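You operate a simulated robot arm through the tools that you are given. There is no shell and no other tool. Be economical: measure what you need, move in short steps, check, and stop when the job is done.

The job below is to be done with a simulated robot arm. You get a single attempt, and the scene is never put back.

TASK
Run the red sieve in the shaker for 5 seconds.
Fine: lid back on and red knob to LOCK; switch off when it has stopped; sieve, knob and dial stay so.

It is judged by the outcome, as a careful person would: the job done as asked, and still so three seconds after it is handed in. It fails if anything else is knocked over, pushed out of place, dropped, spilled or broken. Lids that push on must go on centred and level and be pressed home; caps that screw on are set level and turned clockwise until they are tight.

THE ROBOT
A 6-joint arm with a two-finger parallel gripper, fixed in place. Base frame: the origin is at the foot of the arm, x ahead of it, y to its left, z up; the work surface is at about z = 0. Readings come in mm, degrees, newtons and seconds.
With the tool pointing down near the work surface it reaches from about 140 to 580 mm from the base axis. Its first joint turns from -66.0 to 66.0 degrees. Payload 2.1 kg.
The TCP is the grasp point between the finger pads, 30 mm short of the fingertips. In the tool frame z runs along the fingers and y along their closing line. Largest opening 94 mm; finger width 28, thickness 10; the body of the gripper, 50 by 96 mm, starts 55 mm behind the TCP.
Orientation is told as [roll, pitch, yaw] about the base's x, y, z axes, in that order, counted from this pose: with the fingers straight down and closing along the base's y, the tool's x points along the base's -x, its y along +y and its z along -z.

THE INTERFACE
- The arm moves only by the tool step_arm. Its argument "motion" is a list of rows, each an object of numbers (a shift or turn left out is 0, a gripper value left out holds the last): "dx", "dy", "dz": the shift along the tool's x, y, z in cm; "wx", "wy", "wz": the turn, a rotation vector about the tool's x, y, z in degrees; "gripper": the finger opening in cm, from 0 to 9.4. In form: [{"dx": .., "dy": .., "dz": .., "wx": .., "wy": .., "wz": .., "gripper": ..}, ...]. A call has 1 to 12 rows; each row shifts and turns the commanded pose from where the row before left it, along the tool's axes as they then stand. Each row takes 0.2 s and may step no farther than 50 mm and 8.6 degrees from the row before; otherwise, or with a gripper value out of range, the whole call is refused. A pose out of reach is approached as far as the arm can. The call stops where the force on the tool passes 40 N (or 10 N more than at its start, if that is more) or the arm is blocked; 0.2 s more then pass. The fingers move at their own pace (about 72 mm/s each) and stop on an object; they squeeze with about 32 N. The grip force told is the motor's: it shows also when the fingers shut on nothing. Time passes only in rows, and 0.2 s behind the last, so rows that do not move let the fingers close. The reply holds the time, the measured pose of the TCP, the force on the tool along the base axes, the opening and the grip force, in the units named above and with some noise, with the torque about the TCP (base axes, N m) and any sound that the robot's microphone picked up.
- Cameras (640 x 400 px; columns grow to the right, rows downward): "scene" is fixed at [60.1, -367, 486.8]; the picture's right is [0.82, -0.58, 0.00], its down [-0.24, -0.34, -0.91] and it looks along [0.52, 0.74, -0.42] (base axes); focal length 247 px, centre (320, 200). "wrist" rides on the gripper at [76, 14, -103] in the tool frame; the picture's right is [-0.18, 0.98, 0.00], its down [-0.75, -0.14, -0.64] and it looks along [-0.63, -0.12, 0.77] (tool axes); focal length 243 px, centre (320, 200). There is no depth. A picture from a camera that has moved, and an enlarged one, comes with that camera's place and axes in the base frame and with its lens. The place of the scene camera against the robot may be out by one fixed shift of up to 25 mm in any direction.
- grab_frame(camera): a new picture of that camera. The clock stands still meanwhile.
- enlarge(camera, box): a new picture of the part [left, top, right, bottom] of that camera's present view, enlarged. The clock stands still meanwhile.
- sign_off(): hands the job in; it is judged then, once.

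Go step by step. Nothing tells you positions but the pictures and the camera data: compare them with the known pose of the tool, close in by small moves and look again before you grip or let go. The budget is 120 turns and 68 pictures, counting those below and the enlarged ones. Unless the task says otherwise, let go and move clear before handing in, and close with one line.

The tools are called after "Emit:" by a JSON object that holds its "name" and its "arguments". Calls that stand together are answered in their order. step_arm: Moves the arm, as the interface text tells. Its arguments: {"type":"object","properties":{"motion":{"type":"array"}},"required":["motion"]} The other tools are called the same way: grab_frame (camera) takes a picture; enlarge (camera, box) takes an enlarged picture of a part of a camera's view; sign_off () hands the job in.

At the start:

```text
time_s: 0.0
position: [310.1, 162.8, 422.9]
tool_rot: [0.2, -0.1, 0.0]
wrist_force: [-0.3, 0.6, -0.5]
torque: [0.02, -0.02, -0.02]
gripper_width: 94.0
finger_force: 0.1
```

scene: 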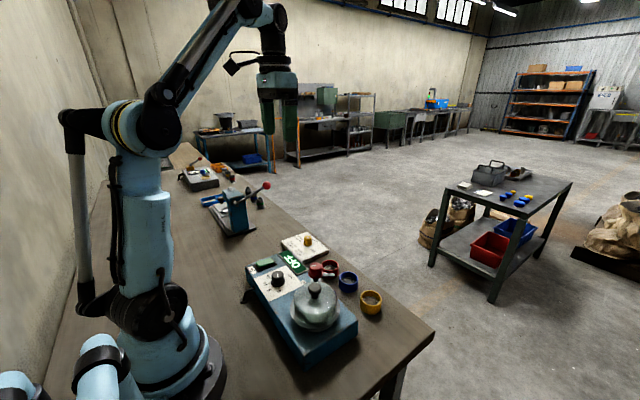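
wrist: 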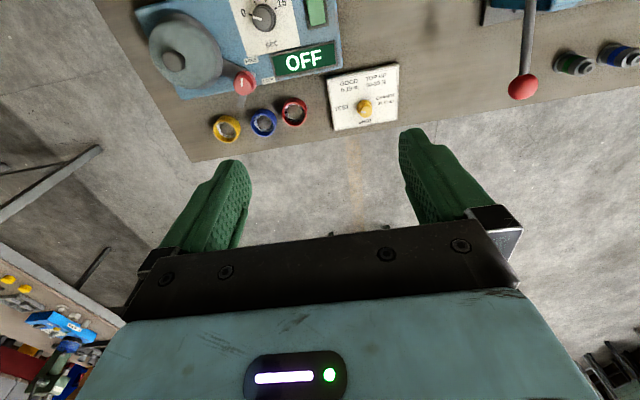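

I see a shaker with a domed lid, a dial, a green button, an OFF display and a red knob, plus three sieves (red, blue, yellow) in front of it. I'll look closer before moving.

Emit:
{"name": "enlarge", "arguments": {"camera": "scene", "box": [230, 220, 400, 370]}}

Emit:
{"name": "enlarge", "arguments": {"camera": "wrist", "box": [130, 0, 410, 170]}}

```text
2.67 times, centred on (315, 295) of scene
camera zoom: at [60.1, -367.0, 486.8], right [0.82, -0.58, 0.0], down [-0.24, -0.34, -0.91], along [0.52, 0.74, -0.42], focal length 660 px, centre (333, -53)
```

zoom: 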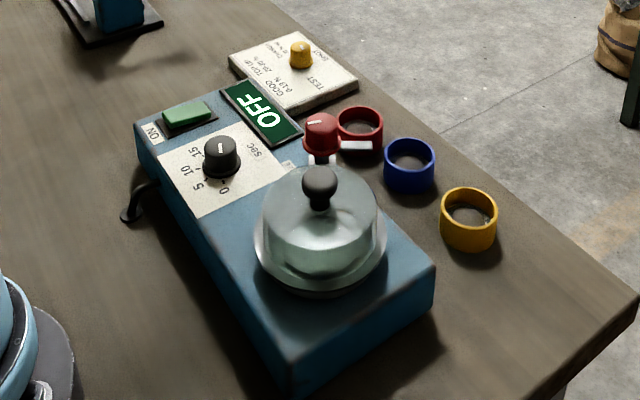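

```text
2.29 times, centred on (270, 85) of wrist
camera zoom: at [234.0, 176.5, 526.1], right [0.18, 0.98, 0.0], down [0.75, -0.14, 0.64], along [0.63, -0.12, -0.77], focal length 555 px, centre (434, 463)
```

zoom: 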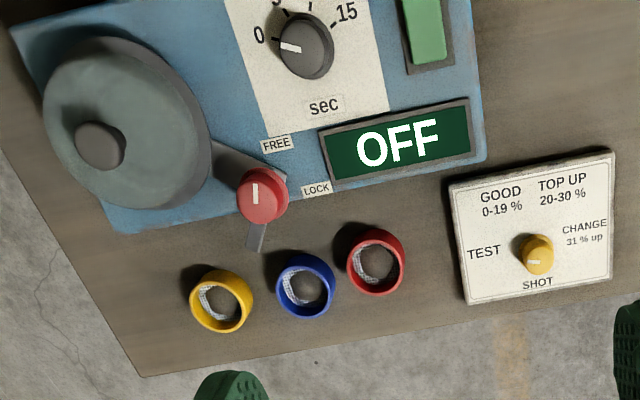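

The sieves are near (405,89), (415,20) and (414,-62). The lid knob is near (266,-40, z~130), the dial near (243,87) and the red knob near (319,35, z~93). I'll move lower and back for a closer view.

Emit:
{"name": "step_arm", "arguments": {"motion": [{"dx": 2.75, "dy": -3, "dz": 2.5}, {"dx": 2.75, "dy": -3, "dz": 2.5}, {"dx": 2.75, "dy": -3, "dz": 2.5}, {"dx": 2.75, "dy": -3, "dz": 2.5}, {}]}}

Emit:
{"name": "grab_frame", "arguments": {"camera": "wrist"}}

```text
time_s: 1.2
position: [201.3, 41.0, 321.4]
tool_rot: [0.1, -0.1, 0.1]
wrist_force: [0.7, 0.0, -0.1]
torque: [-0.01, 0.02, -0.03]
gripper_width: 93.8
finger_force: 0.0
```

```text
63 pictures are left
camera wrist: at [125.7, 55.7, 423.7], right [0.18, 0.98, 0.0], down [0.75, -0.14, 0.64], along [0.63, -0.12, -0.77], focal length 243 px, centre (320, 200)
```

wrist: 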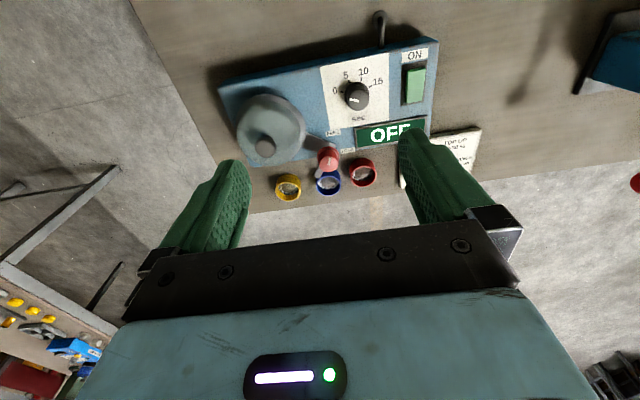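

Emit:
{"name": "enlarge", "arguments": {"camera": "wrist", "box": [210, 40, 450, 210]}}

Emit:
{"name": "enlarge", "arguments": {"camera": "scene", "box": [280, 250, 350, 300]}}

```text
2.35 times, centred on (330, 125) of wrist
camera zoom: at [125.7, 55.7, 423.7], right [0.18, 0.98, 0.0], down [0.75, -0.14, 0.64], along [0.63, -0.12, -0.77], focal length 571 px, centre (296, 376)
```

zoom: 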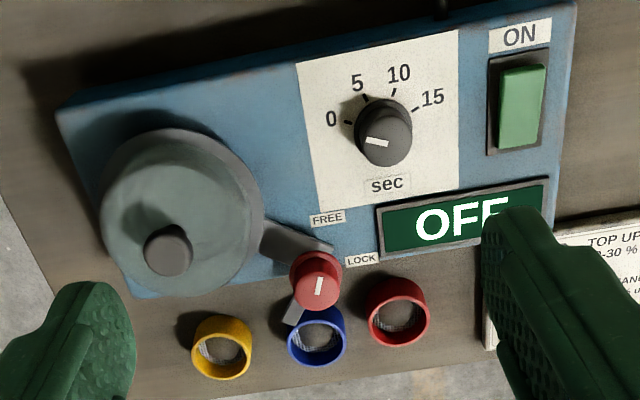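

```text
8.00 times, centred on (315, 275) of scene
camera zoom: at [60.1, -367.0, 486.8], right [0.82, -0.58, 0.0], down [-0.24, -0.34, -0.91], along [0.52, 0.74, -0.42], focal length 1978 px, centre (360, -400)
```

zoom: 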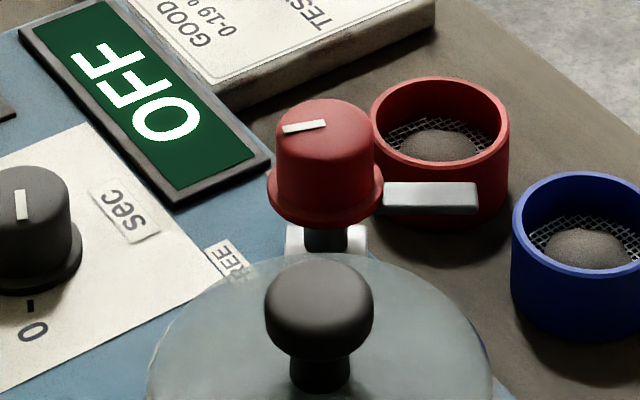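

The red knob points to FREE, and turning it clockwise about 85° reaches LOCK. The lid knob is at about (267,-47), with its top near z 125. I'll go above it with the fingers partly open.

Emit:
{"name": "step_arm", "arguments": {"motion": [{"dx": -2.2, "dy": -2.92, "dz": 2.5, "gripper": 6}, {"dx": -2.2, "dy": -2.92, "dz": 2.8}, {"dx": -2.2, "dy": -2.92, "dz": 2.8}, {"dz": 3}, {}]}}

Emit:
{"name": "enlarge", "arguments": {"camera": "scene", "box": [260, 200, 380, 330]}}

Emit:
{"name": "enlarge", "arguments": {"camera": "wrist", "box": [150, 40, 450, 240]}}

```text
time_s: 2.4
position: [265.0, -45.7, 212.3]
tool_rot: [0.1, -0.1, 0.0]
wrist_force: [0.1, 0.2, -0.9]
torque: [-0.02, 0.0, -0.01]
gripper_width: 60.1
finger_force: 0.1
```

```text
3.08 times, centred on (320, 265) of scene
camera zoom: at [60.1, -367.0, 486.8], right [0.82, -0.58, 0.0], down [-0.24, -0.34, -0.91], along [0.52, 0.74, -0.42], focal length 761 px, centre (320, 0)
```

zoom: 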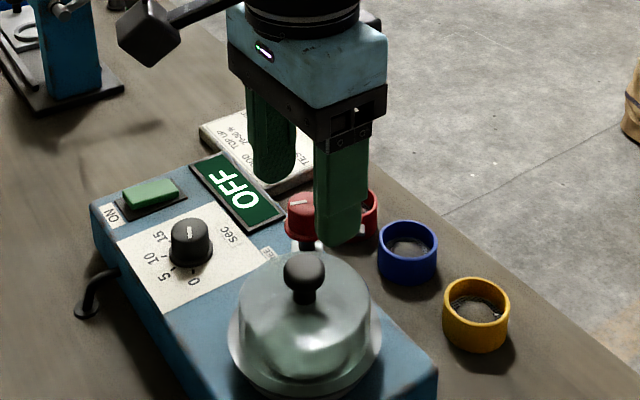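

```text
2.00 times, centred on (300, 140) of wrist
camera zoom: at [189.7, -31.7, 314.8], right [0.18, 0.98, 0.0], down [0.75, -0.14, 0.64], along [0.63, -0.12, -0.77], focal length 485 px, centre (360, 320)
```

zoom: 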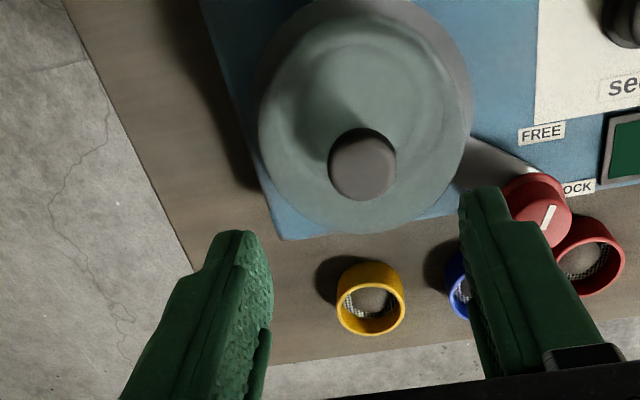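

The TCP is right above the lid knob, whose top is near z 129. I'll descend to TCP z≈131 and grip.

Emit:
{"name": "step_arm", "arguments": {"motion": [{"dz": 2.7}, {"dz": 2.7}, {"dz": 1.5}, {"dz": 1.2}, {"gripper": 1.5}, {}, {}]}}

Emit:
{"name": "enlarge", "arguments": {"camera": "scene", "box": [260, 200, 380, 330]}}

```text
time_s: 3.4
position: [265.5, -44.8, 136.8]
tool_rot: [0.0, 0.3, 0.1]
wrist_force: [-2.6, 1.7, 11.5]
torque: [-0.1, -0.07, -0.04]
gripper_width: 59.9
finger_force: 0.0
stopped in row 4: the force on the tool passed its limit at 84 N (the readings are from after the stop); the commanded pose is now the measured one
```

```text
3.08 times, centred on (320, 265) of scene
camera zoom: at [60.1, -366.9, 486.8], right [0.82, -0.58, 0.0], down [-0.24, -0.34, -0.91], along [0.52, 0.74, -0.42], focal length 761 px, centre (320, 0)
```

zoom: 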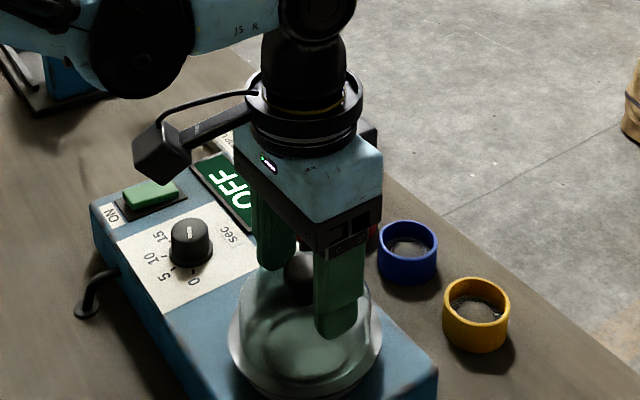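

The fingertips touched the dome at about z 107. I'll back up 3 mm and close on the knob.

Emit:
{"name": "step_arm", "arguments": {"motion": [{"dz": -0.3}, {"gripper": 1.0}, {}, {}, {}]}}

Emit:
{"name": "enlarge", "arguments": {"camera": "scene", "box": [270, 240, 370, 320]}}

```text
time_s: 4.6
position: [265.6, -44.9, 139.0]
tool_rot: [0.1, 0.3, -0.1]
wrist_force: [-0.9, -0.9, -0.7]
torque: [-0.02, 0.0, 0.01]
gripper_width: 26.8
finger_force: 32.1
heard: snap
```

```text
5.00 times, centred on (320, 280) of scene
camera zoom: at [60.1, -367.0, 486.8], right [0.82, -0.58, 0.0], down [-0.24, -0.34, -0.91], along [0.52, 0.74, -0.42], focal length 1236 px, centre (320, -200)
```

zoom: 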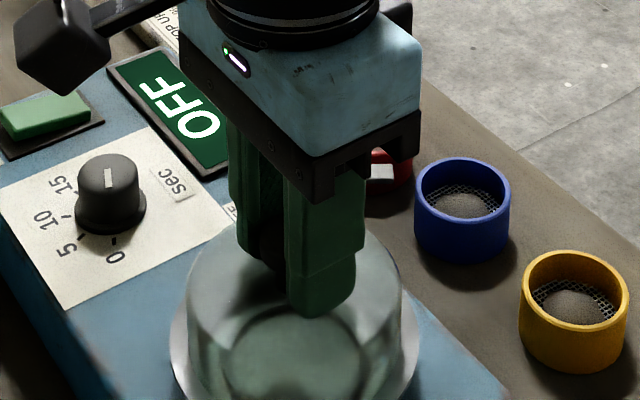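

I have the knob at 26.8 mm, and a snap was heard. I'll lift gently, straight up.

Emit:
{"name": "step_arm", "arguments": {"motion": [{"dz": -0.3}, {"dz": -0.3}, {"dz": -0.4}, {"dz": -0.5}, {"dz": -0.5}]}}

Emit:
{"name": "enlarge", "arguments": {"camera": "scene", "box": [270, 240, 370, 340]}}

```text
time_s: 5.8
position: [265.6, -45.0, 158.4]
tool_rot: [0.1, 0.2, 0.0]
wrist_force: [0.1, 0.1, -1.6]
torque: [-0.02, 0.01, -0.02]
gripper_width: 26.7
finger_force: 32.2
```

```text
4.00 times, centred on (320, 290) of scene
camera zoom: at [60.1, -367.0, 486.8], right [0.82, -0.58, 0.0], down [-0.24, -0.34, -0.91], along [0.52, 0.74, -0.42], focal length 989 px, centre (320, -160)
```

zoom: 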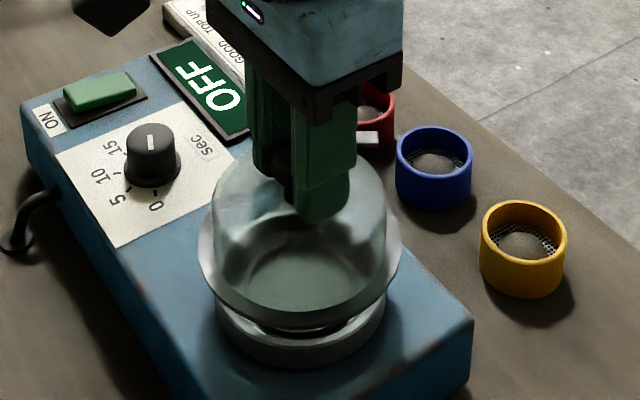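

The lid came off cleanly. I'll raise it and carry it to the empty table left of the shaker, around (255,300).

Emit:
{"name": "step_arm", "arguments": {"motion": [{"dz": -3}, {"dz": -4}, {"dz": -4}, {"dy": 3}, {"dy": 4.5}, {"dy": 4.5}, {"dy": 4.5}, {"dy": 4.5}, {"dy": 4.5}, {"dy": 3}, {}]}}

Emit:
{"name": "grab_frame", "arguments": {"camera": "scene"}}

Emit:
{"name": "grab_frame", "arguments": {"camera": "wrist"}}

```text
time_s: 8.2
position: [267.6, 241.3, 269.7]
tool_rot: [0.1, 0.1, 0.1]
wrist_force: [-0.6, 0.0, -1.2]
torque: [0.02, -0.01, -0.02]
gripper_width: 26.7
finger_force: 32.1
```

```text
55 pictures are left
```

scene: 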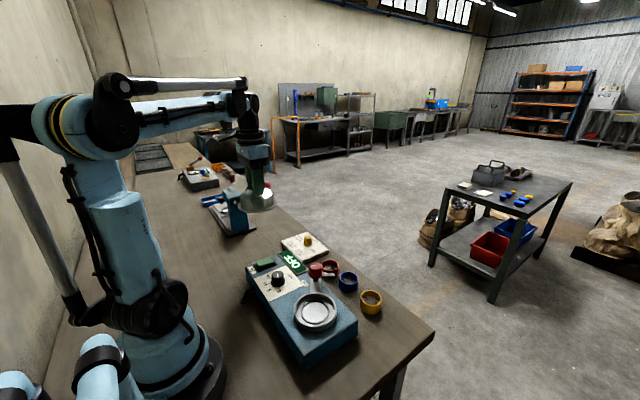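

```text
54 pictures are left
camera wrist: at [192.7, 254.9, 372.4], right [0.18, 0.98, 0.0], down [0.76, -0.14, 0.64], along [0.63, -0.12, -0.77], focal length 243 px, centre (320, 200)
```

wrist: 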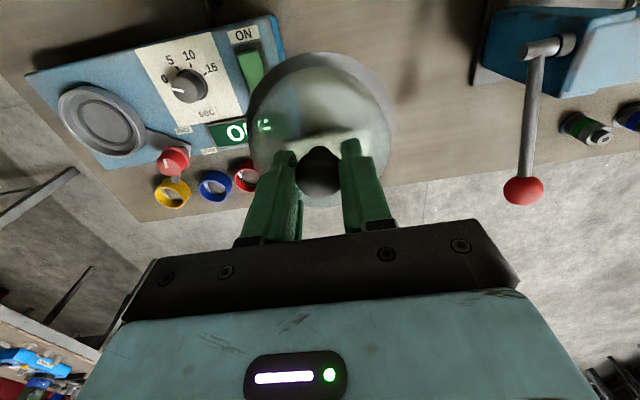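

The basin is a shallow ring on the shaker. I'll shift the lid to y≈305 and lower it onto the clear table.

Emit:
{"name": "step_arm", "arguments": {"motion": [{"dy": 3.2}, {"dy": 3.2}, {"dz": 4.5}, {"dz": 4.5}, {"dz": 4}, {"dz": 3.5}, {}]}}

Emit:
{"name": "grab_frame", "arguments": {"camera": "wrist"}}

Emit:
{"name": "enlarge", "arguments": {"camera": "scene", "box": [190, 140, 330, 270]}}

```text
time_s: 9.8
position: [267.1, 306.9, 105.3]
tool_rot: [0.1, 0.2, 0.0]
wrist_force: [-0.8, -0.3, -2.3]
torque: [0.0, -0.01, 0.03]
gripper_width: 26.8
finger_force: 32.4
```

```text
53 pictures are left
camera wrist: at [191.2, 320.5, 208.6], right [0.18, 0.98, 0.0], down [0.76, -0.14, 0.64], along [0.63, -0.12, -0.77], focal length 243 px, centre (320, 200)
```

wrist: 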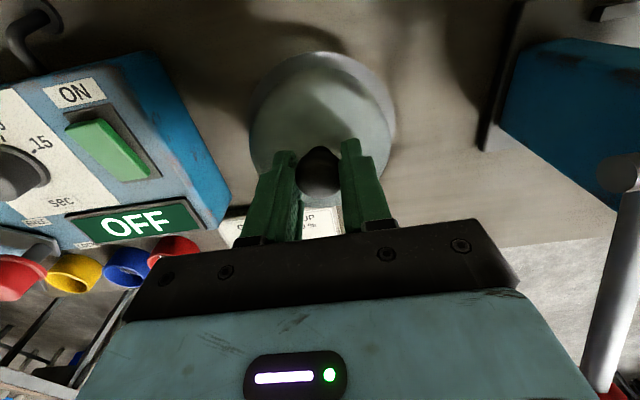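

```text
3.08 times, centred on (260, 205) of scene
camera zoom: at [60.1, -367.0, 486.8], right [0.82, -0.58, 0.0], down [-0.24, -0.34, -0.91], along [0.52, 0.74, -0.42], focal length 761 px, centre (505, 185)
```

zoom: 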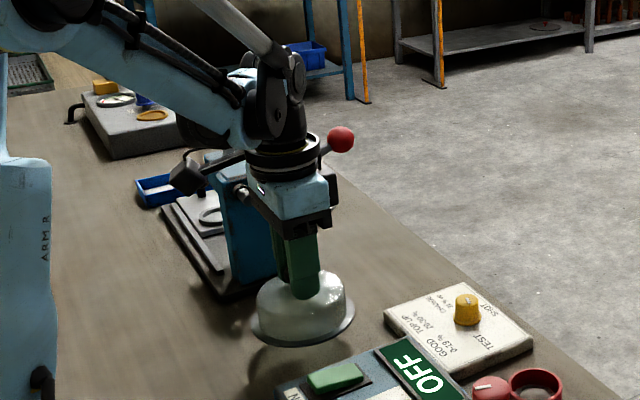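

The spot is clear and the lid hangs about 30 mm above the table. I'll lower it slowly until it touches.

Emit:
{"name": "step_arm", "arguments": {"motion": [{"dz": 0.6}, {"dz": 0.6}, {"dz": 0.4}, {"dz": 0.3}, {"dz": 0.3}, {"dz": 0.3}, {"dz": 0.2}, {"dz": 0.2}]}}

Emit:
{"name": "enlarge", "arguments": {"camera": "scene", "box": [210, 180, 290, 260]}}

```text
time_s: 11.6
position: [264.2, 304.3, 75.1]
tool_rot: [0.1, 0.2, 0.1]
wrist_force: [0.8, 0.3, -1.4]
torque: [-0.01, -0.02, 0.0]
gripper_width: 26.8
finger_force: 32.1
```

```text
5.00 times, centred on (250, 220) of scene
camera zoom: at [60.1, -367.0, 486.8], right [0.82, -0.58, 0.0], down [-0.24, -0.34, -0.91], along [0.52, 0.74, -0.42], focal length 1236 px, centre (670, 100)
```

zoom: 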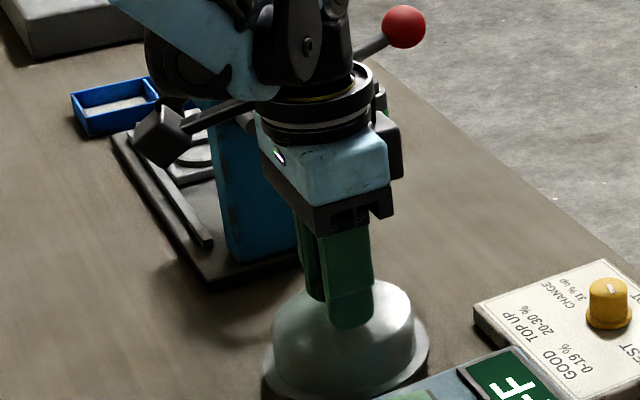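

Emit:
{"name": "step_arm", "arguments": {"motion": [{"dz": 0.2}, {"dz": 0.2}, {"dz": 0.2}, {"dz": 0.2}, {"dz": 0.2}, {"dz": 0.2}]}}

Emit:
{"name": "enlarge", "arguments": {"camera": "scene", "box": [210, 180, 290, 260]}}

```text
time_s: 13.0
position: [265.4, 303.6, 65.1]
tool_rot: [0.0, 0.1, 0.1]
wrist_force: [-1.5, -0.5, 7.8]
torque: [0.03, -0.05, -0.01]
gripper_width: 26.5
finger_force: 32.2
stopped in row 6: the force on the tool passed its limit at 41 N (the readings are from after the stop); the commanded pose is now the measured one
```

```text
5.00 times, centred on (250, 220) of scene
camera zoom: at [60.1, -367.0, 486.8], right [0.82, -0.58, 0.0], down [-0.24, -0.34, -0.91], along [0.52, 0.74, -0.42], focal length 1236 px, centre (670, 100)
```

zoom: 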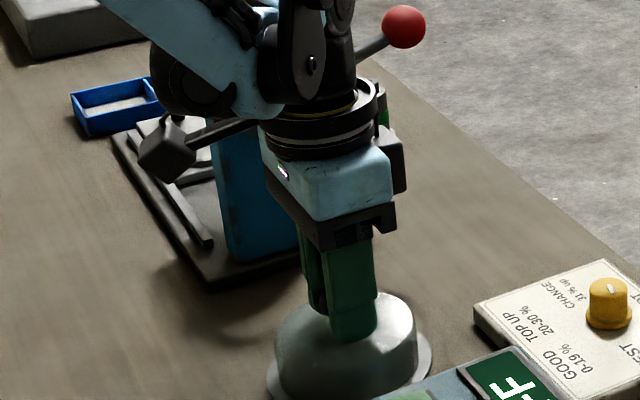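

The lid rests on the table with grip height z≈65. I'll release it and rise.

Emit:
{"name": "step_arm", "arguments": {"motion": [{"gripper": 5}, {}, {"dz": -2}, {"dz": -4}, {"dz": -4.5}, {"dz": -4.5}, {"dy": -4}, {"dy": -4.5}, {"dy": -4.5}, {}]}}

Emit:
{"name": "enlarge", "arguments": {"camera": "scene", "box": [190, 180, 390, 350]}}

Emit:
{"name": "grab_frame", "arguments": {"camera": "wrist"}}

```text
time_s: 15.2
position: [263.7, 174.3, 217.7]
tool_rot: [0.0, 0.2, -0.1]
wrist_force: [0.4, -0.4, 0.0]
torque: [0.01, -0.01, 0.01]
gripper_width: 50.2
finger_force: 0.1
```

```text
2.35 times, centred on (290, 265) of scene
camera zoom: at [60.1, -367.0, 486.8], right [0.82, -0.58, 0.0], down [-0.24, -0.34, -0.91], along [0.52, 0.74, -0.42], focal length 582 px, centre (391, 47)
```

zoom: 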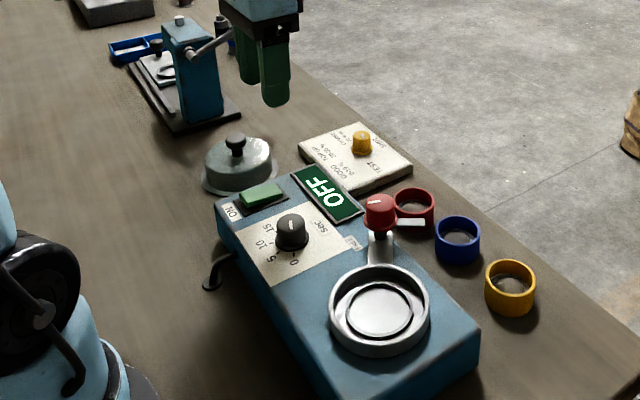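

```text
48 pictures are left
camera wrist: at [188.5, 188.7, 321.0], right [0.18, 0.98, 0.0], down [0.76, -0.14, 0.64], along [0.63, -0.12, -0.77], focal length 243 px, centre (320, 200)
```

wrist: 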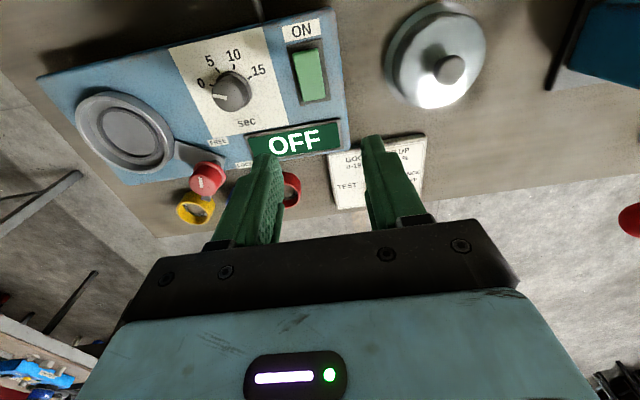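

The basin ring is at about (265.5,-45) with a central seat. I'll go over the red sieve at (404,90) and yaw 90° so the fingers close along x, clear of the blue sieve.

Emit:
{"name": "step_arm", "arguments": {"motion": [{"dx": -3.5, "dy": -2.1, "gripper": 7.4}, {"dx": -3.5, "dy": -2.1}, {"dx": -3.5, "dy": -2.1}, {"dx": -3.5, "dy": -2.1}, {"wz": 8.2}, {"wz": 8.2}, {"wz": 8.2}, {"wz": 8.2}, {"wz": 8.2}, {"wz": 8.2}, {"wz": 8.2}, {"wz": 8.2}]}}

Emit:
{"name": "step_arm", "arguments": {"motion": [{"wz": 8.2}, {"wz": 8.2}, {"wz": 8}, {}]}}

Emit:
{"name": "grab_frame", "arguments": {"camera": "wrist"}}

```text
time_s: 17.8
position: [406.7, 90.5, 214.2]
tool_rot: [-0.2, 0.1, -65.8]
wrist_force: [-0.3, -0.5, 0.3]
torque: [-0.01, 0.0, 0.01]
gripper_width: 74.1
finger_force: 0.0
```

```text
time_s: 18.8
position: [407.2, 90.5, 214.9]
tool_rot: [-0.2, 0.0, -90.1]
wrist_force: [-0.5, 0.5, -0.1]
torque: [-0.01, -0.01, -0.03]
gripper_width: 74.0
finger_force: 0.1
```

```text
47 pictures are left
camera wrist: at [422.6, 166.6, 317.1], right [0.98, -0.19, 0.0], down [-0.14, -0.75, 0.64], along [-0.12, -0.63, -0.77], focal length 243 px, centre (320, 200)
```

wrist: 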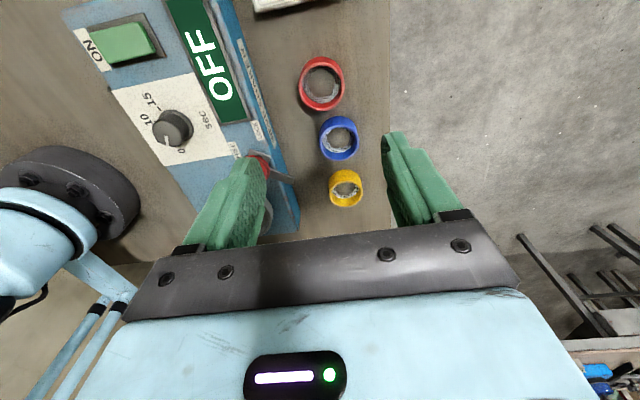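

The red sieve estimate is about (408,94). I'll descend partway and refine it.

Emit:
{"name": "step_arm", "arguments": {"motion": [{"dz": 3.5}, {"dz": 3.5}, {"dz": 2.5}, {}]}}

Emit:
{"name": "enlarge", "arguments": {"camera": "wrist", "box": [180, 0, 460, 175]}}

Emit:
{"name": "enlarge", "arguments": {"camera": "scene", "box": [280, 210, 380, 310]}}

```text
time_s: 19.8
position: [405.6, 89.6, 119.1]
tool_rot: [-0.2, 0.0, -90.0]
wrist_force: [-0.8, 0.4, 0.6]
torque: [0.01, 0.02, 0.0]
gripper_width: 73.9
finger_force: 0.0
```

```text
2.29 times, centred on (320, 88) of wrist
camera zoom: at [421.1, 165.8, 222.1], right [0.98, -0.18, 0.0], down [-0.14, -0.75, 0.64], along [-0.12, -0.63, -0.77], focal length 555 px, centre (320, 457)
```

zoom: 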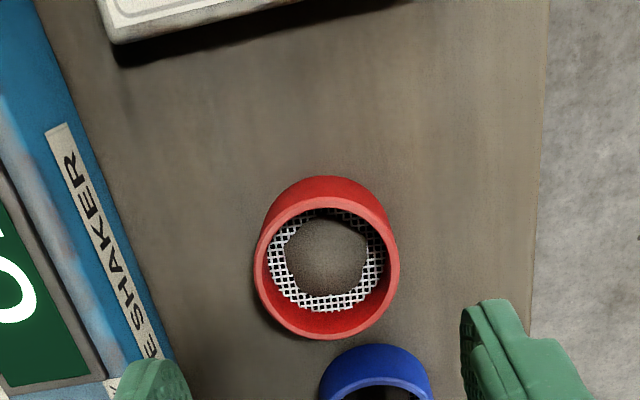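

```text
4.00 times, centred on (330, 260) of scene
camera zoom: at [60.1, -367.0, 486.8], right [0.82, -0.58, 0.0], down [-0.24, -0.34, -0.91], along [0.52, 0.74, -0.42], focal length 989 px, centre (280, -40)
```

zoom: 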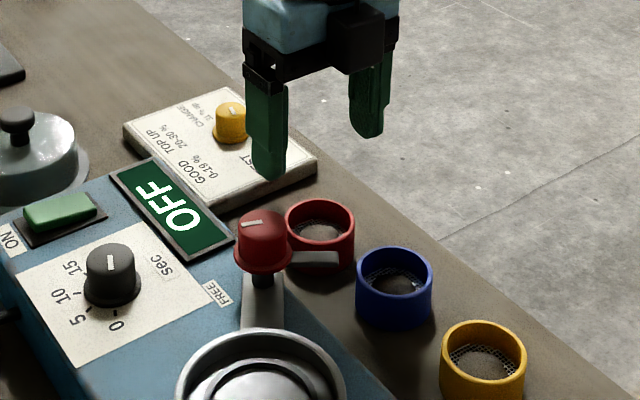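

The sieve centre is at about (410,93) with a rim about 50 mm wide. I'll correct by a few mm, descend and grip it near table level.

Emit:
{"name": "step_arm", "arguments": {"motion": [{"dx": 0.35, "dy": 0.4}, {"dz": 3}, {"dz": 2.5}, {"dz": 1.5}, {}]}}

Emit:
{"name": "enlarge", "arguments": {"camera": "wrist", "box": [180, 0, 500, 200]}}

Emit:
{"name": "enlarge", "arguments": {"camera": "scene", "box": [280, 210, 380, 310]}}

```text
time_s: 21.0
position: [409.3, 93.3, 49.5]
tool_rot: [-0.3, 0.0, -89.9]
wrist_force: [-0.6, 0.7, -0.7]
torque: [-0.01, 0.02, 0.02]
gripper_width: 73.6
finger_force: 0.2
```

```text
2.00 times, centred on (340, 100) of wrist
camera zoom: at [425.3, 168.5, 152.3], right [0.98, -0.18, 0.0], down [-0.14, -0.75, 0.64], along [-0.12, -0.63, -0.77], focal length 485 px, centre (280, 400)
```

zoom: 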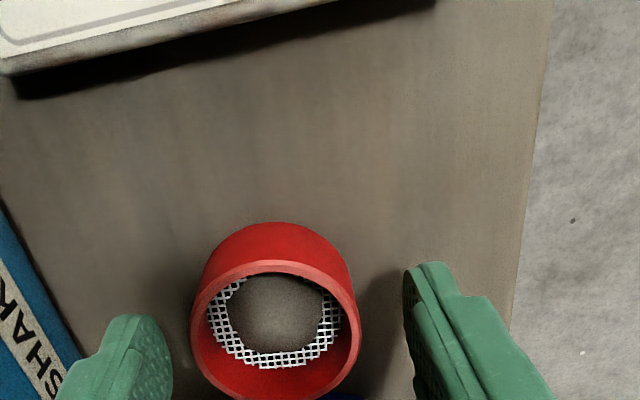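

```text
4.00 times, centred on (330, 260) of scene
camera zoom: at [60.1, -367.0, 486.8], right [0.82, -0.58, 0.0], down [-0.24, -0.34, -0.91], along [0.52, 0.74, -0.42], focal length 989 px, centre (280, -40)
```

zoom: 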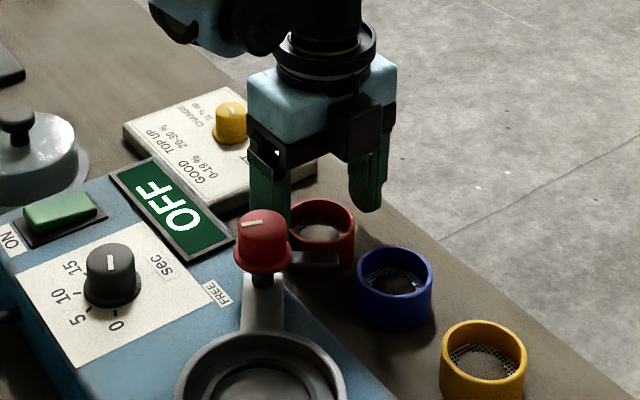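

Now centred to within about 1 mm. I'll descend 10 mm and close.

Emit:
{"name": "step_arm", "arguments": {"motion": [{"dx": 0.1, "dz": 0.6}, {"dz": 0.4}, {"gripper": 6}, {"gripper": 5.4}, {"gripper": 4.6}, {}, {}]}}

Emit:
{"name": "enlarge", "arguments": {"camera": "wrist", "box": [180, 60, 500, 260]}}

```text
time_s: 22.6
position: [409.3, 95.3, 40.4]
tool_rot: [-0.3, 0.0, -90.0]
wrist_force: [-0.1, 0.4, -0.6]
torque: [0.02, 0.02, 0.0]
gripper_width: 51.3
finger_force: 32.2
```

```text
2.00 times, centred on (340, 160) of wrist
camera zoom: at [425.0, 170.6, 142.2], right [0.98, -0.18, 0.0], down [-0.14, -0.75, 0.64], along [-0.12, -0.63, -0.77], focal length 485 px, centre (280, 280)
```

zoom: 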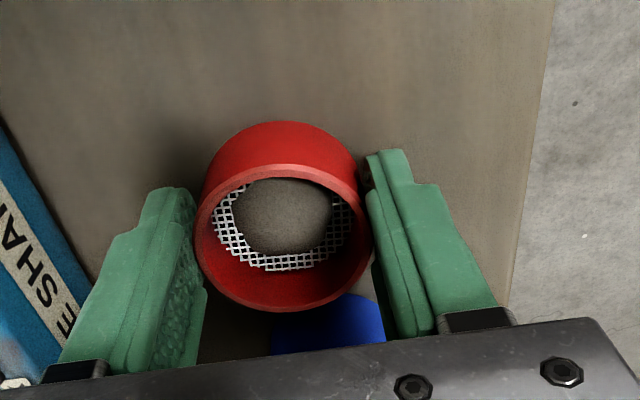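

Sieve gripped at 51.3 mm, with its bottom 40 mm below the TCP. I'll lift gently and carry it over the basin.

Emit:
{"name": "step_arm", "arguments": {"motion": [{"dz": -0.5}, {"dz": -1.5}, {"dz": -2.5}, {"dz": -2.5}, {"dz": -2.5}, {"dz": -2.5}, {"dz": -2}, {}]}}

Emit:
{"name": "step_arm", "arguments": {"motion": [{"dx": -1, "dy": -1}, {"dx": -2, "dy": -2}, {"dx": -2, "dy": -2}, {"dx": -2, "dy": -2}, {"dx": -2, "dy": -2}, {"dx": -2, "dy": -2}, {"dx": -2, "dy": -2}, {"dx": -1, "dy": -1.3}, {}]}}

Emit:
{"name": "grab_frame", "arguments": {"camera": "wrist"}}

Emit:
{"name": "enlarge", "arguments": {"camera": "scene", "box": [240, 200, 400, 360]}}

```text
time_s: 24.4
position: [410.0, 94.8, 177.5]
tool_rot: [-0.2, 0.1, -90.1]
wrist_force: [-0.3, -0.2, -1.2]
torque: [-0.01, 0.0, -0.02]
gripper_width: 51.3
finger_force: 32.1
```

```text
time_s: 26.4
position: [266.8, -44.5, 180.8]
tool_rot: [-0.2, 0.0, -90.1]
wrist_force: [1.0, -0.6, -1.3]
torque: [0.02, -0.02, 0.01]
gripper_width: 51.1
finger_force: 31.6
```

```text
41 pictures are left
camera wrist: at [281.6, 31.8, 283.1], right [0.98, -0.18, 0.0], down [-0.14, -0.75, 0.64], along [-0.12, -0.63, -0.77], focal length 243 px, centre (320, 200)
```

wrist: 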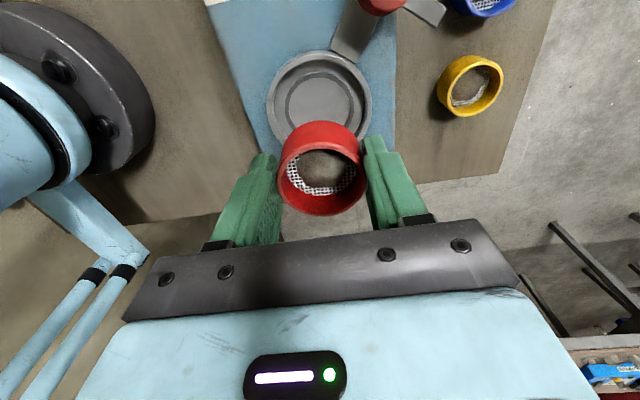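

```text
2.50 times, centred on (320, 280) of scene
camera zoom: at [60.1, -367.0, 486.8], right [0.82, -0.58, 0.0], down [-0.24, -0.34, -0.91], along [0.52, 0.74, -0.42], focal length 618 px, centre (320, 0)
```

zoom: 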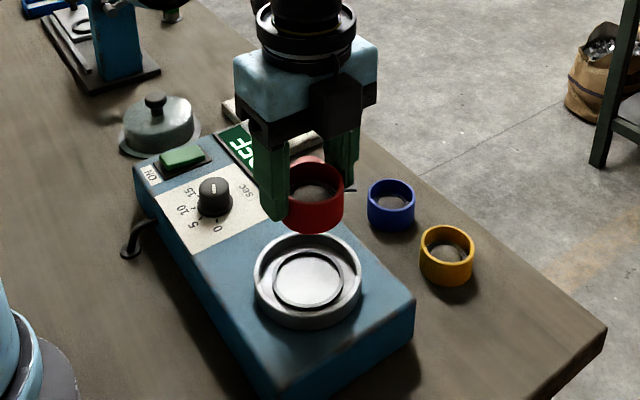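

Emit:
{"name": "enlarge", "arguments": {"camera": "wrist", "box": [220, 20, 420, 170]}}

Emit:
{"name": "enlarge", "arguments": {"camera": "scene", "box": [290, 250, 350, 300]}}

```text
2.67 times, centred on (320, 95) of wrist
camera zoom: at [281.6, 31.8, 283.1], right [0.98, -0.18, 0.0], down [-0.14, -0.75, 0.64], along [-0.12, -0.63, -0.77], focal length 647 px, centre (320, 480)
```

zoom: 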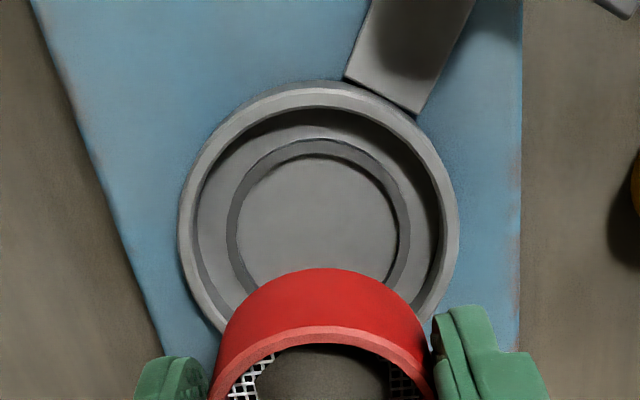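

```text
8.00 times, centred on (320, 275) of scene
camera zoom: at [60.1, -367.0, 486.8], right [0.82, -0.58, 0.0], down [-0.24, -0.34, -0.91], along [0.52, 0.74, -0.42], focal length 1978 px, centre (320, -400)
```

zoom: 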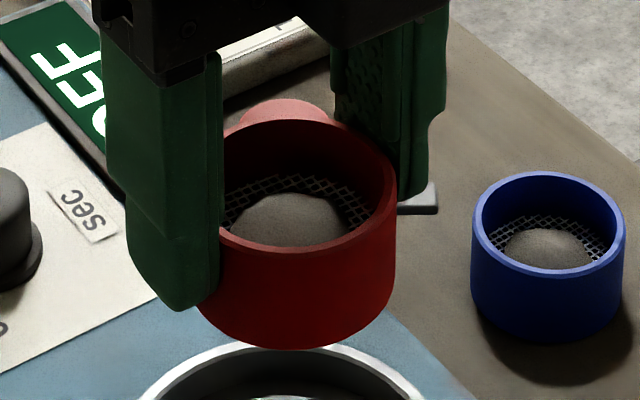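

The basin centre is about (266,-44), with the ring top near z 70 and a recess about 55 mm across. I'll lower the sieve to just above the ring and check its alignment.

Emit:
{"name": "step_arm", "arguments": {"motion": [{"dx": 0.1, "dy": -0.1, "dz": 2}, {"dz": 2}, {"dz": 1.5}, {}]}}

Emit:
{"name": "enlarge", "arguments": {"camera": "wrist", "box": [200, 20, 440, 220]}}

Emit:
{"name": "enlarge", "arguments": {"camera": "scene", "box": [280, 250, 360, 340]}}

```text
time_s: 27.4
position: [265.4, -44.8, 124.9]
tool_rot: [-0.2, 0.0, -90.0]
wrist_force: [0.2, 1.2, -1.7]
torque: [-0.01, -0.03, 0.04]
gripper_width: 51.2
finger_force: 31.8
```

```text
2.00 times, centred on (320, 120) of wrist
camera zoom: at [281.2, 32.0, 227.7], right [0.98, -0.18, 0.0], down [-0.14, -0.75, 0.64], along [-0.12, -0.63, -0.77], focal length 485 px, centre (320, 360)
```

zoom: 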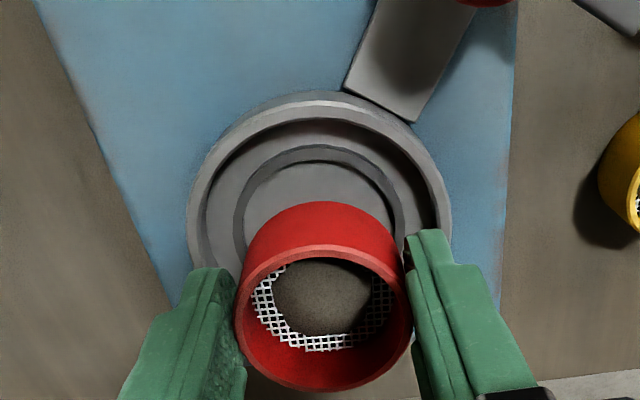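

```text
4.44 times, centred on (320, 295) of scene
camera zoom: at [60.1, -367.0, 486.8], right [0.82, -0.58, 0.0], down [-0.24, -0.34, -0.91], along [0.52, 0.74, -0.42], focal length 1099 px, centre (320, -222)
```

zoom: 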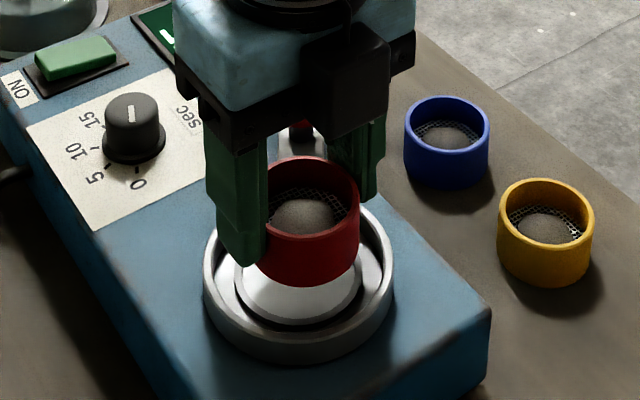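

The sieve bottom is about 20 mm above the basin floor. The basin seems slightly toward +y and -x of the sieve, so I'll shift a little, lower further and re-check.

Emit:
{"name": "step_arm", "arguments": {"motion": [{"dx": 0.3, "dy": -0.1, "dz": 0.7}, {"dz": 0.5}, {}]}}

Emit:
{"name": "enlarge", "arguments": {"camera": "wrist", "box": [220, 40, 420, 200]}}

Emit:
{"name": "enlarge", "arguments": {"camera": "scene", "box": [290, 275, 350, 335]}}

```text
time_s: 28.2
position: [264.9, -40.0, 113.4]
tool_rot: [-0.2, 0.0, -90.0]
wrist_force: [-0.2, -0.2, -1.1]
torque: [0.0, -0.01, -0.01]
gripper_width: 51.1
finger_force: 31.6
```

```text
2.50 times, centred on (320, 120) of wrist
camera zoom: at [280.3, 34.5, 216.1], right [0.98, -0.18, 0.0], down [-0.14, -0.75, 0.64], along [-0.12, -0.63, -0.77], focal length 606 px, centre (320, 400)
```

zoom: 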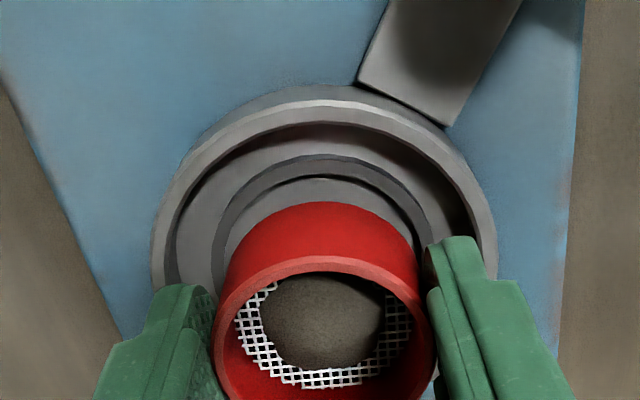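

```text
6.67 times, centred on (320, 305) of scene
camera zoom: at [60.1, -367.0, 486.8], right [0.82, -0.58, 0.0], down [-0.24, -0.34, -0.91], along [0.52, 0.74, -0.42], focal length 1649 px, centre (320, -500)
```

zoom: 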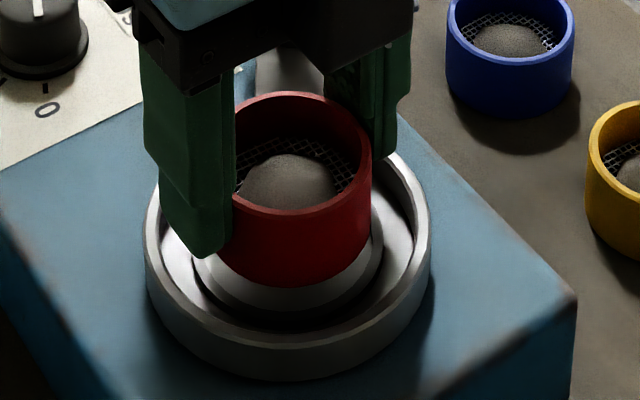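

The sieve now looks centred over the recess within a millimetre or two. I'll lower it in small steps until contact.

Emit:
{"name": "step_arm", "arguments": {"motion": [{"dy": -0.05, "dz": 0.2}, {"dz": 0.15}, {"dz": 0.15}, {"dz": 0.15}, {}]}}

Emit:
{"name": "enlarge", "arguments": {"camera": "wrist", "box": [220, 40, 420, 200]}}

Emit:
{"name": "enlarge", "arguments": {"camera": "scene", "box": [290, 275, 350, 335]}}

```text
time_s: 29.4
position: [262.7, -41.6, 106.8]
tool_rot: [-0.2, -0.1, -90.1]
wrist_force: [0.8, 0.1, -1.2]
torque: [0.04, -0.02, -0.01]
gripper_width: 50.9
finger_force: 31.5
```

```text
2.50 times, centred on (320, 120) of wrist
camera zoom: at [280.2, 35.0, 209.0], right [0.98, -0.18, 0.0], down [-0.14, -0.75, 0.64], along [-0.12, -0.63, -0.77], focal length 606 px, centre (320, 400)
```

zoom: 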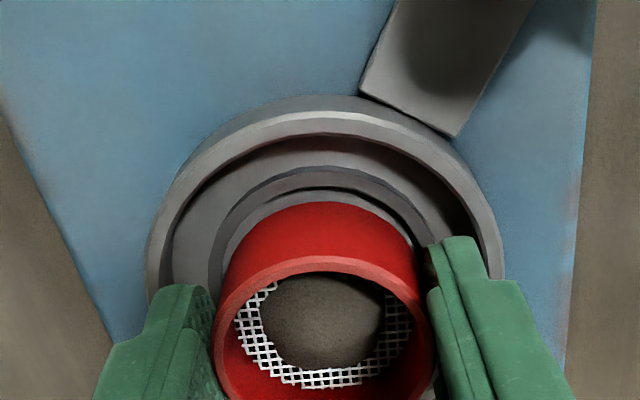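

```text
6.67 times, centred on (320, 305) of scene
camera zoom: at [60.1, -367.0, 486.8], right [0.82, -0.58, 0.0], down [-0.24, -0.34, -0.91], along [0.52, 0.74, -0.42], focal length 1649 px, centre (320, -500)
```

zoom: 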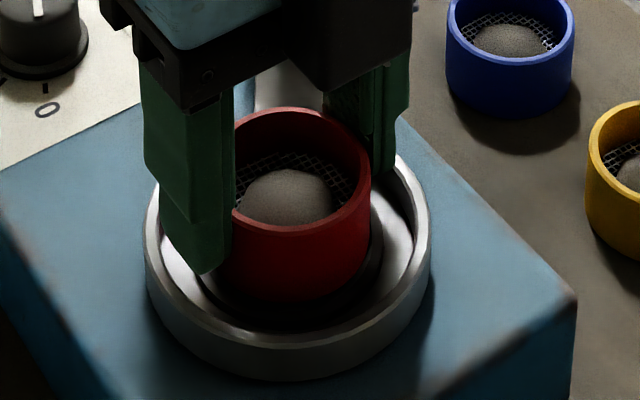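

Still clear. I'll continue in 1 mm steps, watching the force.

Emit:
{"name": "step_arm", "arguments": {"motion": [{"dz": 0.1}, {"dz": 0.1}, {"dz": 0.1}, {}]}}

Emit:
{"name": "enlarge", "arguments": {"camera": "wrist", "box": [260, 70, 380, 150]}}

Emit:
{"name": "enlarge", "arguments": {"camera": "scene", "box": [295, 290, 350, 330]}}

```text
time_s: 30.4
position: [265.1, -40.6, 103.3]
tool_rot: [-0.3, 0.0, -90.1]
wrist_force: [-1.2, -0.5, 21.1]
torque: [-0.59, 0.3, -0.02]
gripper_width: 51.3
finger_force: 31.8
```

```text
5.00 times, centred on (320, 110) of wrist
camera zoom: at [280.1, 35.0, 206.6], right [0.98, -0.18, 0.0], down [-0.14, -0.75, 0.64], along [-0.12, -0.63, -0.77], focal length 1213 px, centre (320, 650)
```

zoom: 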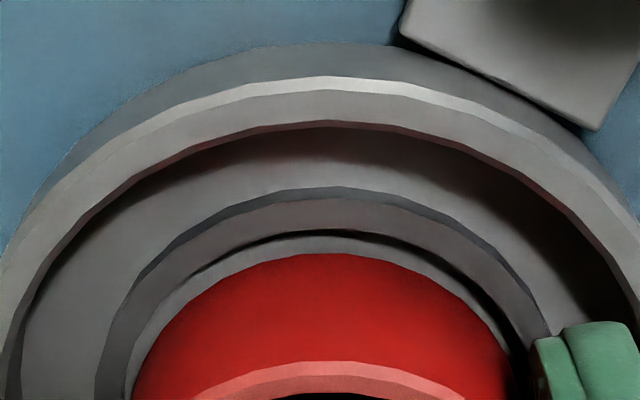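

```text
10.00 times, centred on (322, 310) of scene
camera zoom: at [60.1, -366.9, 486.8], right [0.82, -0.58, 0.0], down [-0.24, -0.34, -0.91], along [0.52, 0.74, -0.42], focal length 2473 px, centre (295, -900)
```

zoom: 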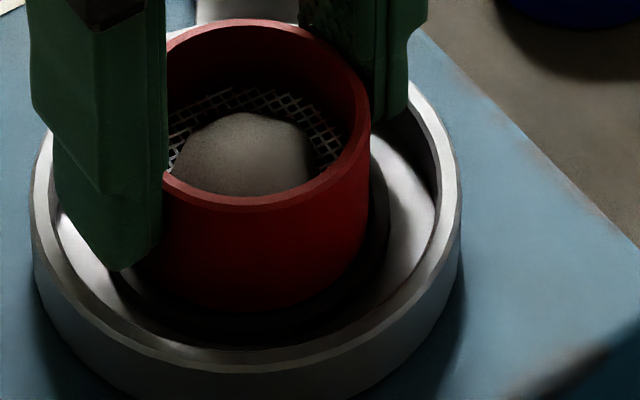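

Contact came off-centre on the -x/-y side, so the sieve edge is on the locating lip. I'll lift slightly, shift about 2 mm to +y and a bit to +x, and lower again.

Emit:
{"name": "step_arm", "arguments": {"motion": [{"dz": -0.25}, {"dx": 0.17, "dy": 0.07}, {"dz": 0.15}, {"dz": 0.1}, {}]}}

```text
time_s: 31.6
position: [264.8, -41.0, 103.3]
tool_rot: [-0.1, 0.0, -90.0]
wrist_force: [0.5, -0.1, -1.2]
torque: [-0.02, -0.04, -0.03]
gripper_width: 51.3
finger_force: 32.5
```

Emit:
{"name": "step_arm", "arguments": {"motion": [{"dz": 0.1}, {"dz": 0.1}, {}]}}

```text
time_s: 32.4
position: [263.9, -39.3, 100.9]
tool_rot: [-0.2, 0.0, -89.9]
wrist_force: [0.1, 0.1, -0.4]
torque: [0.01, -0.01, 0.0]
gripper_width: 51.1
finger_force: 32.3
```

It has passed the earlier contact height and is free inside the lip. I'll keep lowering.

Emit:
{"name": "step_arm", "arguments": {"motion": [{"dz": 0.1}, {"dz": 0.1}, {}]}}

Emit:
{"name": "enlarge", "arguments": {"camera": "wrist", "box": [240, 70, 400, 190]}}

```text
time_s: 33.2
position: [264.8, -39.8, 98.9]
tool_rot: [-0.3, 0.0, -90.0]
wrist_force: [-5.7, -0.6, 25.7]
torque: [-0.02, 0.03, 0.01]
gripper_width: 51.2
finger_force: 31.7
```

```text
3.33 times, centred on (320, 130) of wrist
camera zoom: at [280.3, 37.0, 202.6], right [0.98, -0.18, -0.01], down [-0.14, -0.75, 0.64], along [-0.12, -0.63, -0.77], focal length 809 px, centre (320, 433)
```

zoom: 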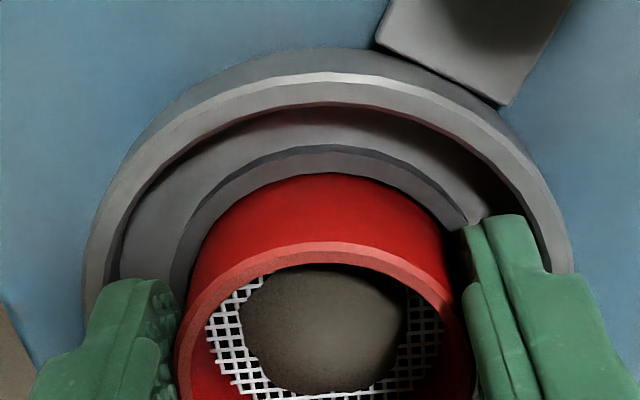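

It's seated flat: the contact is central with no torque, so the floor is near z 59. I'll open slightly and rise straight up.

Emit:
{"name": "step_arm", "arguments": {"motion": [{"dz": -0.05, "gripper": 5.8}, {}, {"dz": -1}, {"dz": -2}, {"dz": -4}, {"dz": -4}, {"dz": -4}, {}]}}

Emit:
{"name": "enlarge", "arguments": {"camera": "wrist", "box": [200, 0, 440, 170]}}

Emit:
{"name": "enlarge", "arguments": {"camera": "scene", "box": [270, 245, 370, 335]}}

```text
time_s: 35.0
position: [266.3, -40.7, 250.1]
tool_rot: [-0.2, -0.1, -89.9]
wrist_force: [0.4, 0.7, -1.1]
torque: [-0.02, -0.02, -0.02]
gripper_width: 58.0
finger_force: 0.0
```

```text
2.35 times, centred on (320, 85) of wrist
camera zoom: at [281.8, 36.6, 353.1], right [0.98, -0.18, 0.0], down [-0.14, -0.75, 0.64], along [-0.12, -0.63, -0.77], focal length 571 px, centre (320, 471)
```

zoom: 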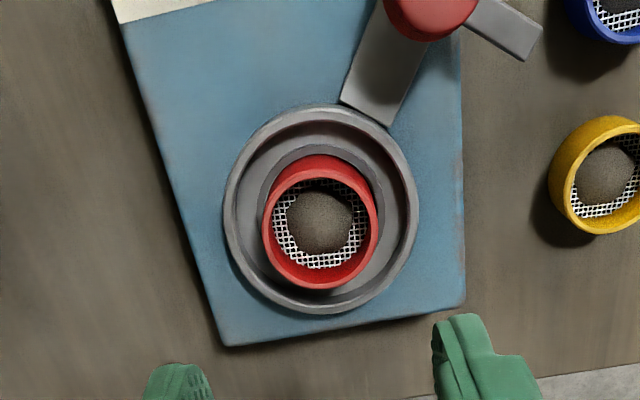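

```text
4.44 times, centred on (320, 290) of scene
camera zoom: at [60.1, -367.0, 486.8], right [0.82, -0.58, 0.0], down [-0.24, -0.34, -0.91], along [0.52, 0.74, -0.42], focal length 1099 px, centre (320, -200)
```

zoom: 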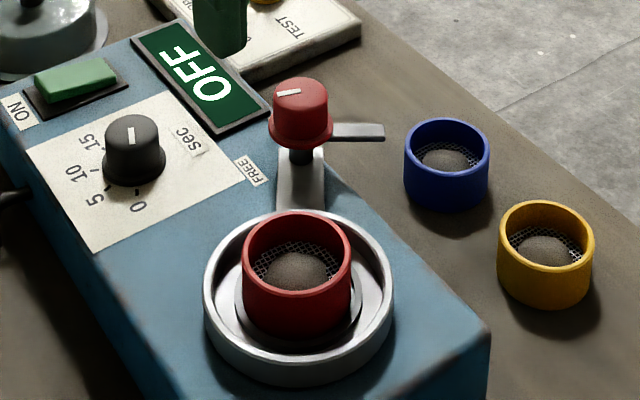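

The sieve is seated inside the lip with its powder intact. Next I turn the wrist back and fetch the lid at (265,304).

Emit:
{"name": "step_arm", "arguments": {"motion": [{"wz": -8.2, "gripper": 5}, {"wz": -8.2}, {"wz": -8.2}, {"wz": -8.2}, {"wz": -8.2}, {"wz": -8.2}, {"wz": -8.2}, {"wz": -8.2}, {"wz": -8.2}, {"wz": -8.2}, {"wz": -8}]}}

Emit:
{"name": "step_arm", "arguments": {"motion": [{"dy": 4.3}, {"dy": 4.3}, {"dy": 4.3}, {"dy": 4.3}, {"dy": 4.3}, {"dy": 4.3}, {"dy": 4.3}, {"dy": 4.3}, {}, {}]}}

Emit:
{"name": "enlarge", "arguments": {"camera": "wrist", "box": [200, 0, 440, 170]}}

```text
time_s: 37.4
position: [265.7, -39.3, 250.1]
tool_rot: [-0.1, 0.1, 0.1]
wrist_force: [0.3, 0.0, 0.1]
torque: [0.02, 0.01, 0.03]
gripper_width: 50.0
finger_force: 0.1
```

```text
time_s: 39.6
position: [265.3, 305.6, 251.3]
tool_rot: [0.0, 0.2, 0.0]
wrist_force: [-0.1, 0.1, 0.6]
torque: [0.0, 0.0, -0.02]
gripper_width: 49.9
finger_force: 0.0
```

```text
2.35 times, centred on (320, 85) of wrist
camera zoom: at [190.9, 319.6, 353.2], right [0.18, 0.98, 0.0], down [0.76, -0.14, 0.64], along [0.63, -0.12, -0.77], focal length 571 px, centre (320, 471)
```

zoom: 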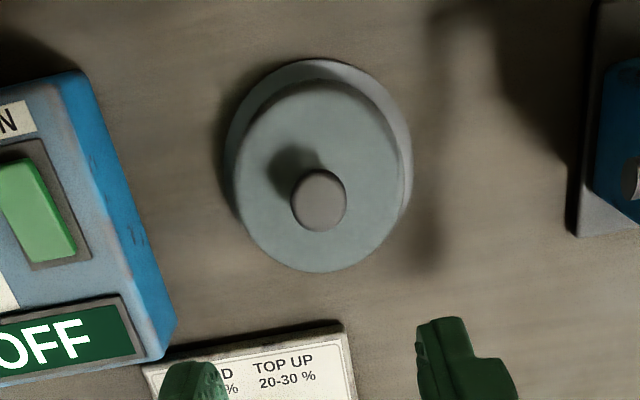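

Emit:
{"name": "step_arm", "arguments": {"motion": [{"dz": 4.5}, {"dz": 4.5}, {"dz": 4.5}, {"dz": 3}, {"dz": 1.2}, {"dz": 0.5}, {}]}}

Emit:
{"name": "enlarge", "arguments": {"camera": "wrist", "box": [200, 40, 440, 210]}}

```text
time_s: 41.2
position: [265.3, 304.1, 68.8]
tool_rot: [-0.1, 0.2, 0.1]
wrist_force: [0.0, 0.6, -0.7]
torque: [-0.01, -0.02, -0.01]
gripper_width: 50.0
finger_force: 0.1
```

```text
2.35 times, centred on (320, 125) of wrist
camera zoom: at [190.6, 318.3, 171.7], right [0.18, 0.98, 0.0], down [0.76, -0.14, 0.64], along [0.63, -0.12, -0.77], focal length 571 px, centre (320, 376)
```

zoom: 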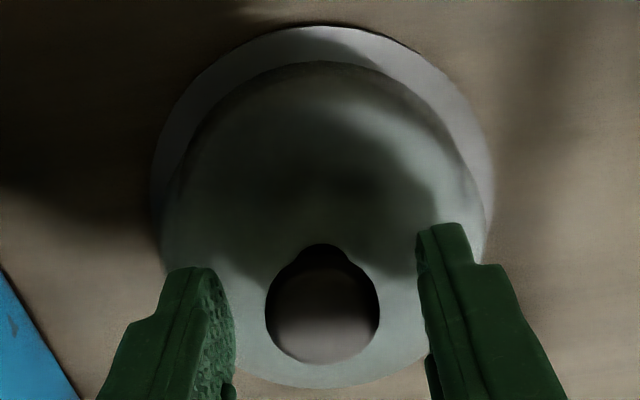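

The knob is centred between the fingers. I'll lower 2.5 mm, grip and lift.

Emit:
{"name": "step_arm", "arguments": {"motion": [{"dz": 0.25}, {"gripper": 1}, {}, {}, {}, {"dz": -1}, {"dz": -3}, {"dz": -4.5}, {"dz": -4.5}, {"dz": -4.5}, {}]}}

```text
time_s: 43.6
position: [267.0, 304.1, 240.9]
tool_rot: [0.0, 0.2, 0.0]
wrist_force: [0.0, 0.0, -1.0]
torque: [0.01, -0.02, -0.01]
gripper_width: 26.7
finger_force: 32.5
```

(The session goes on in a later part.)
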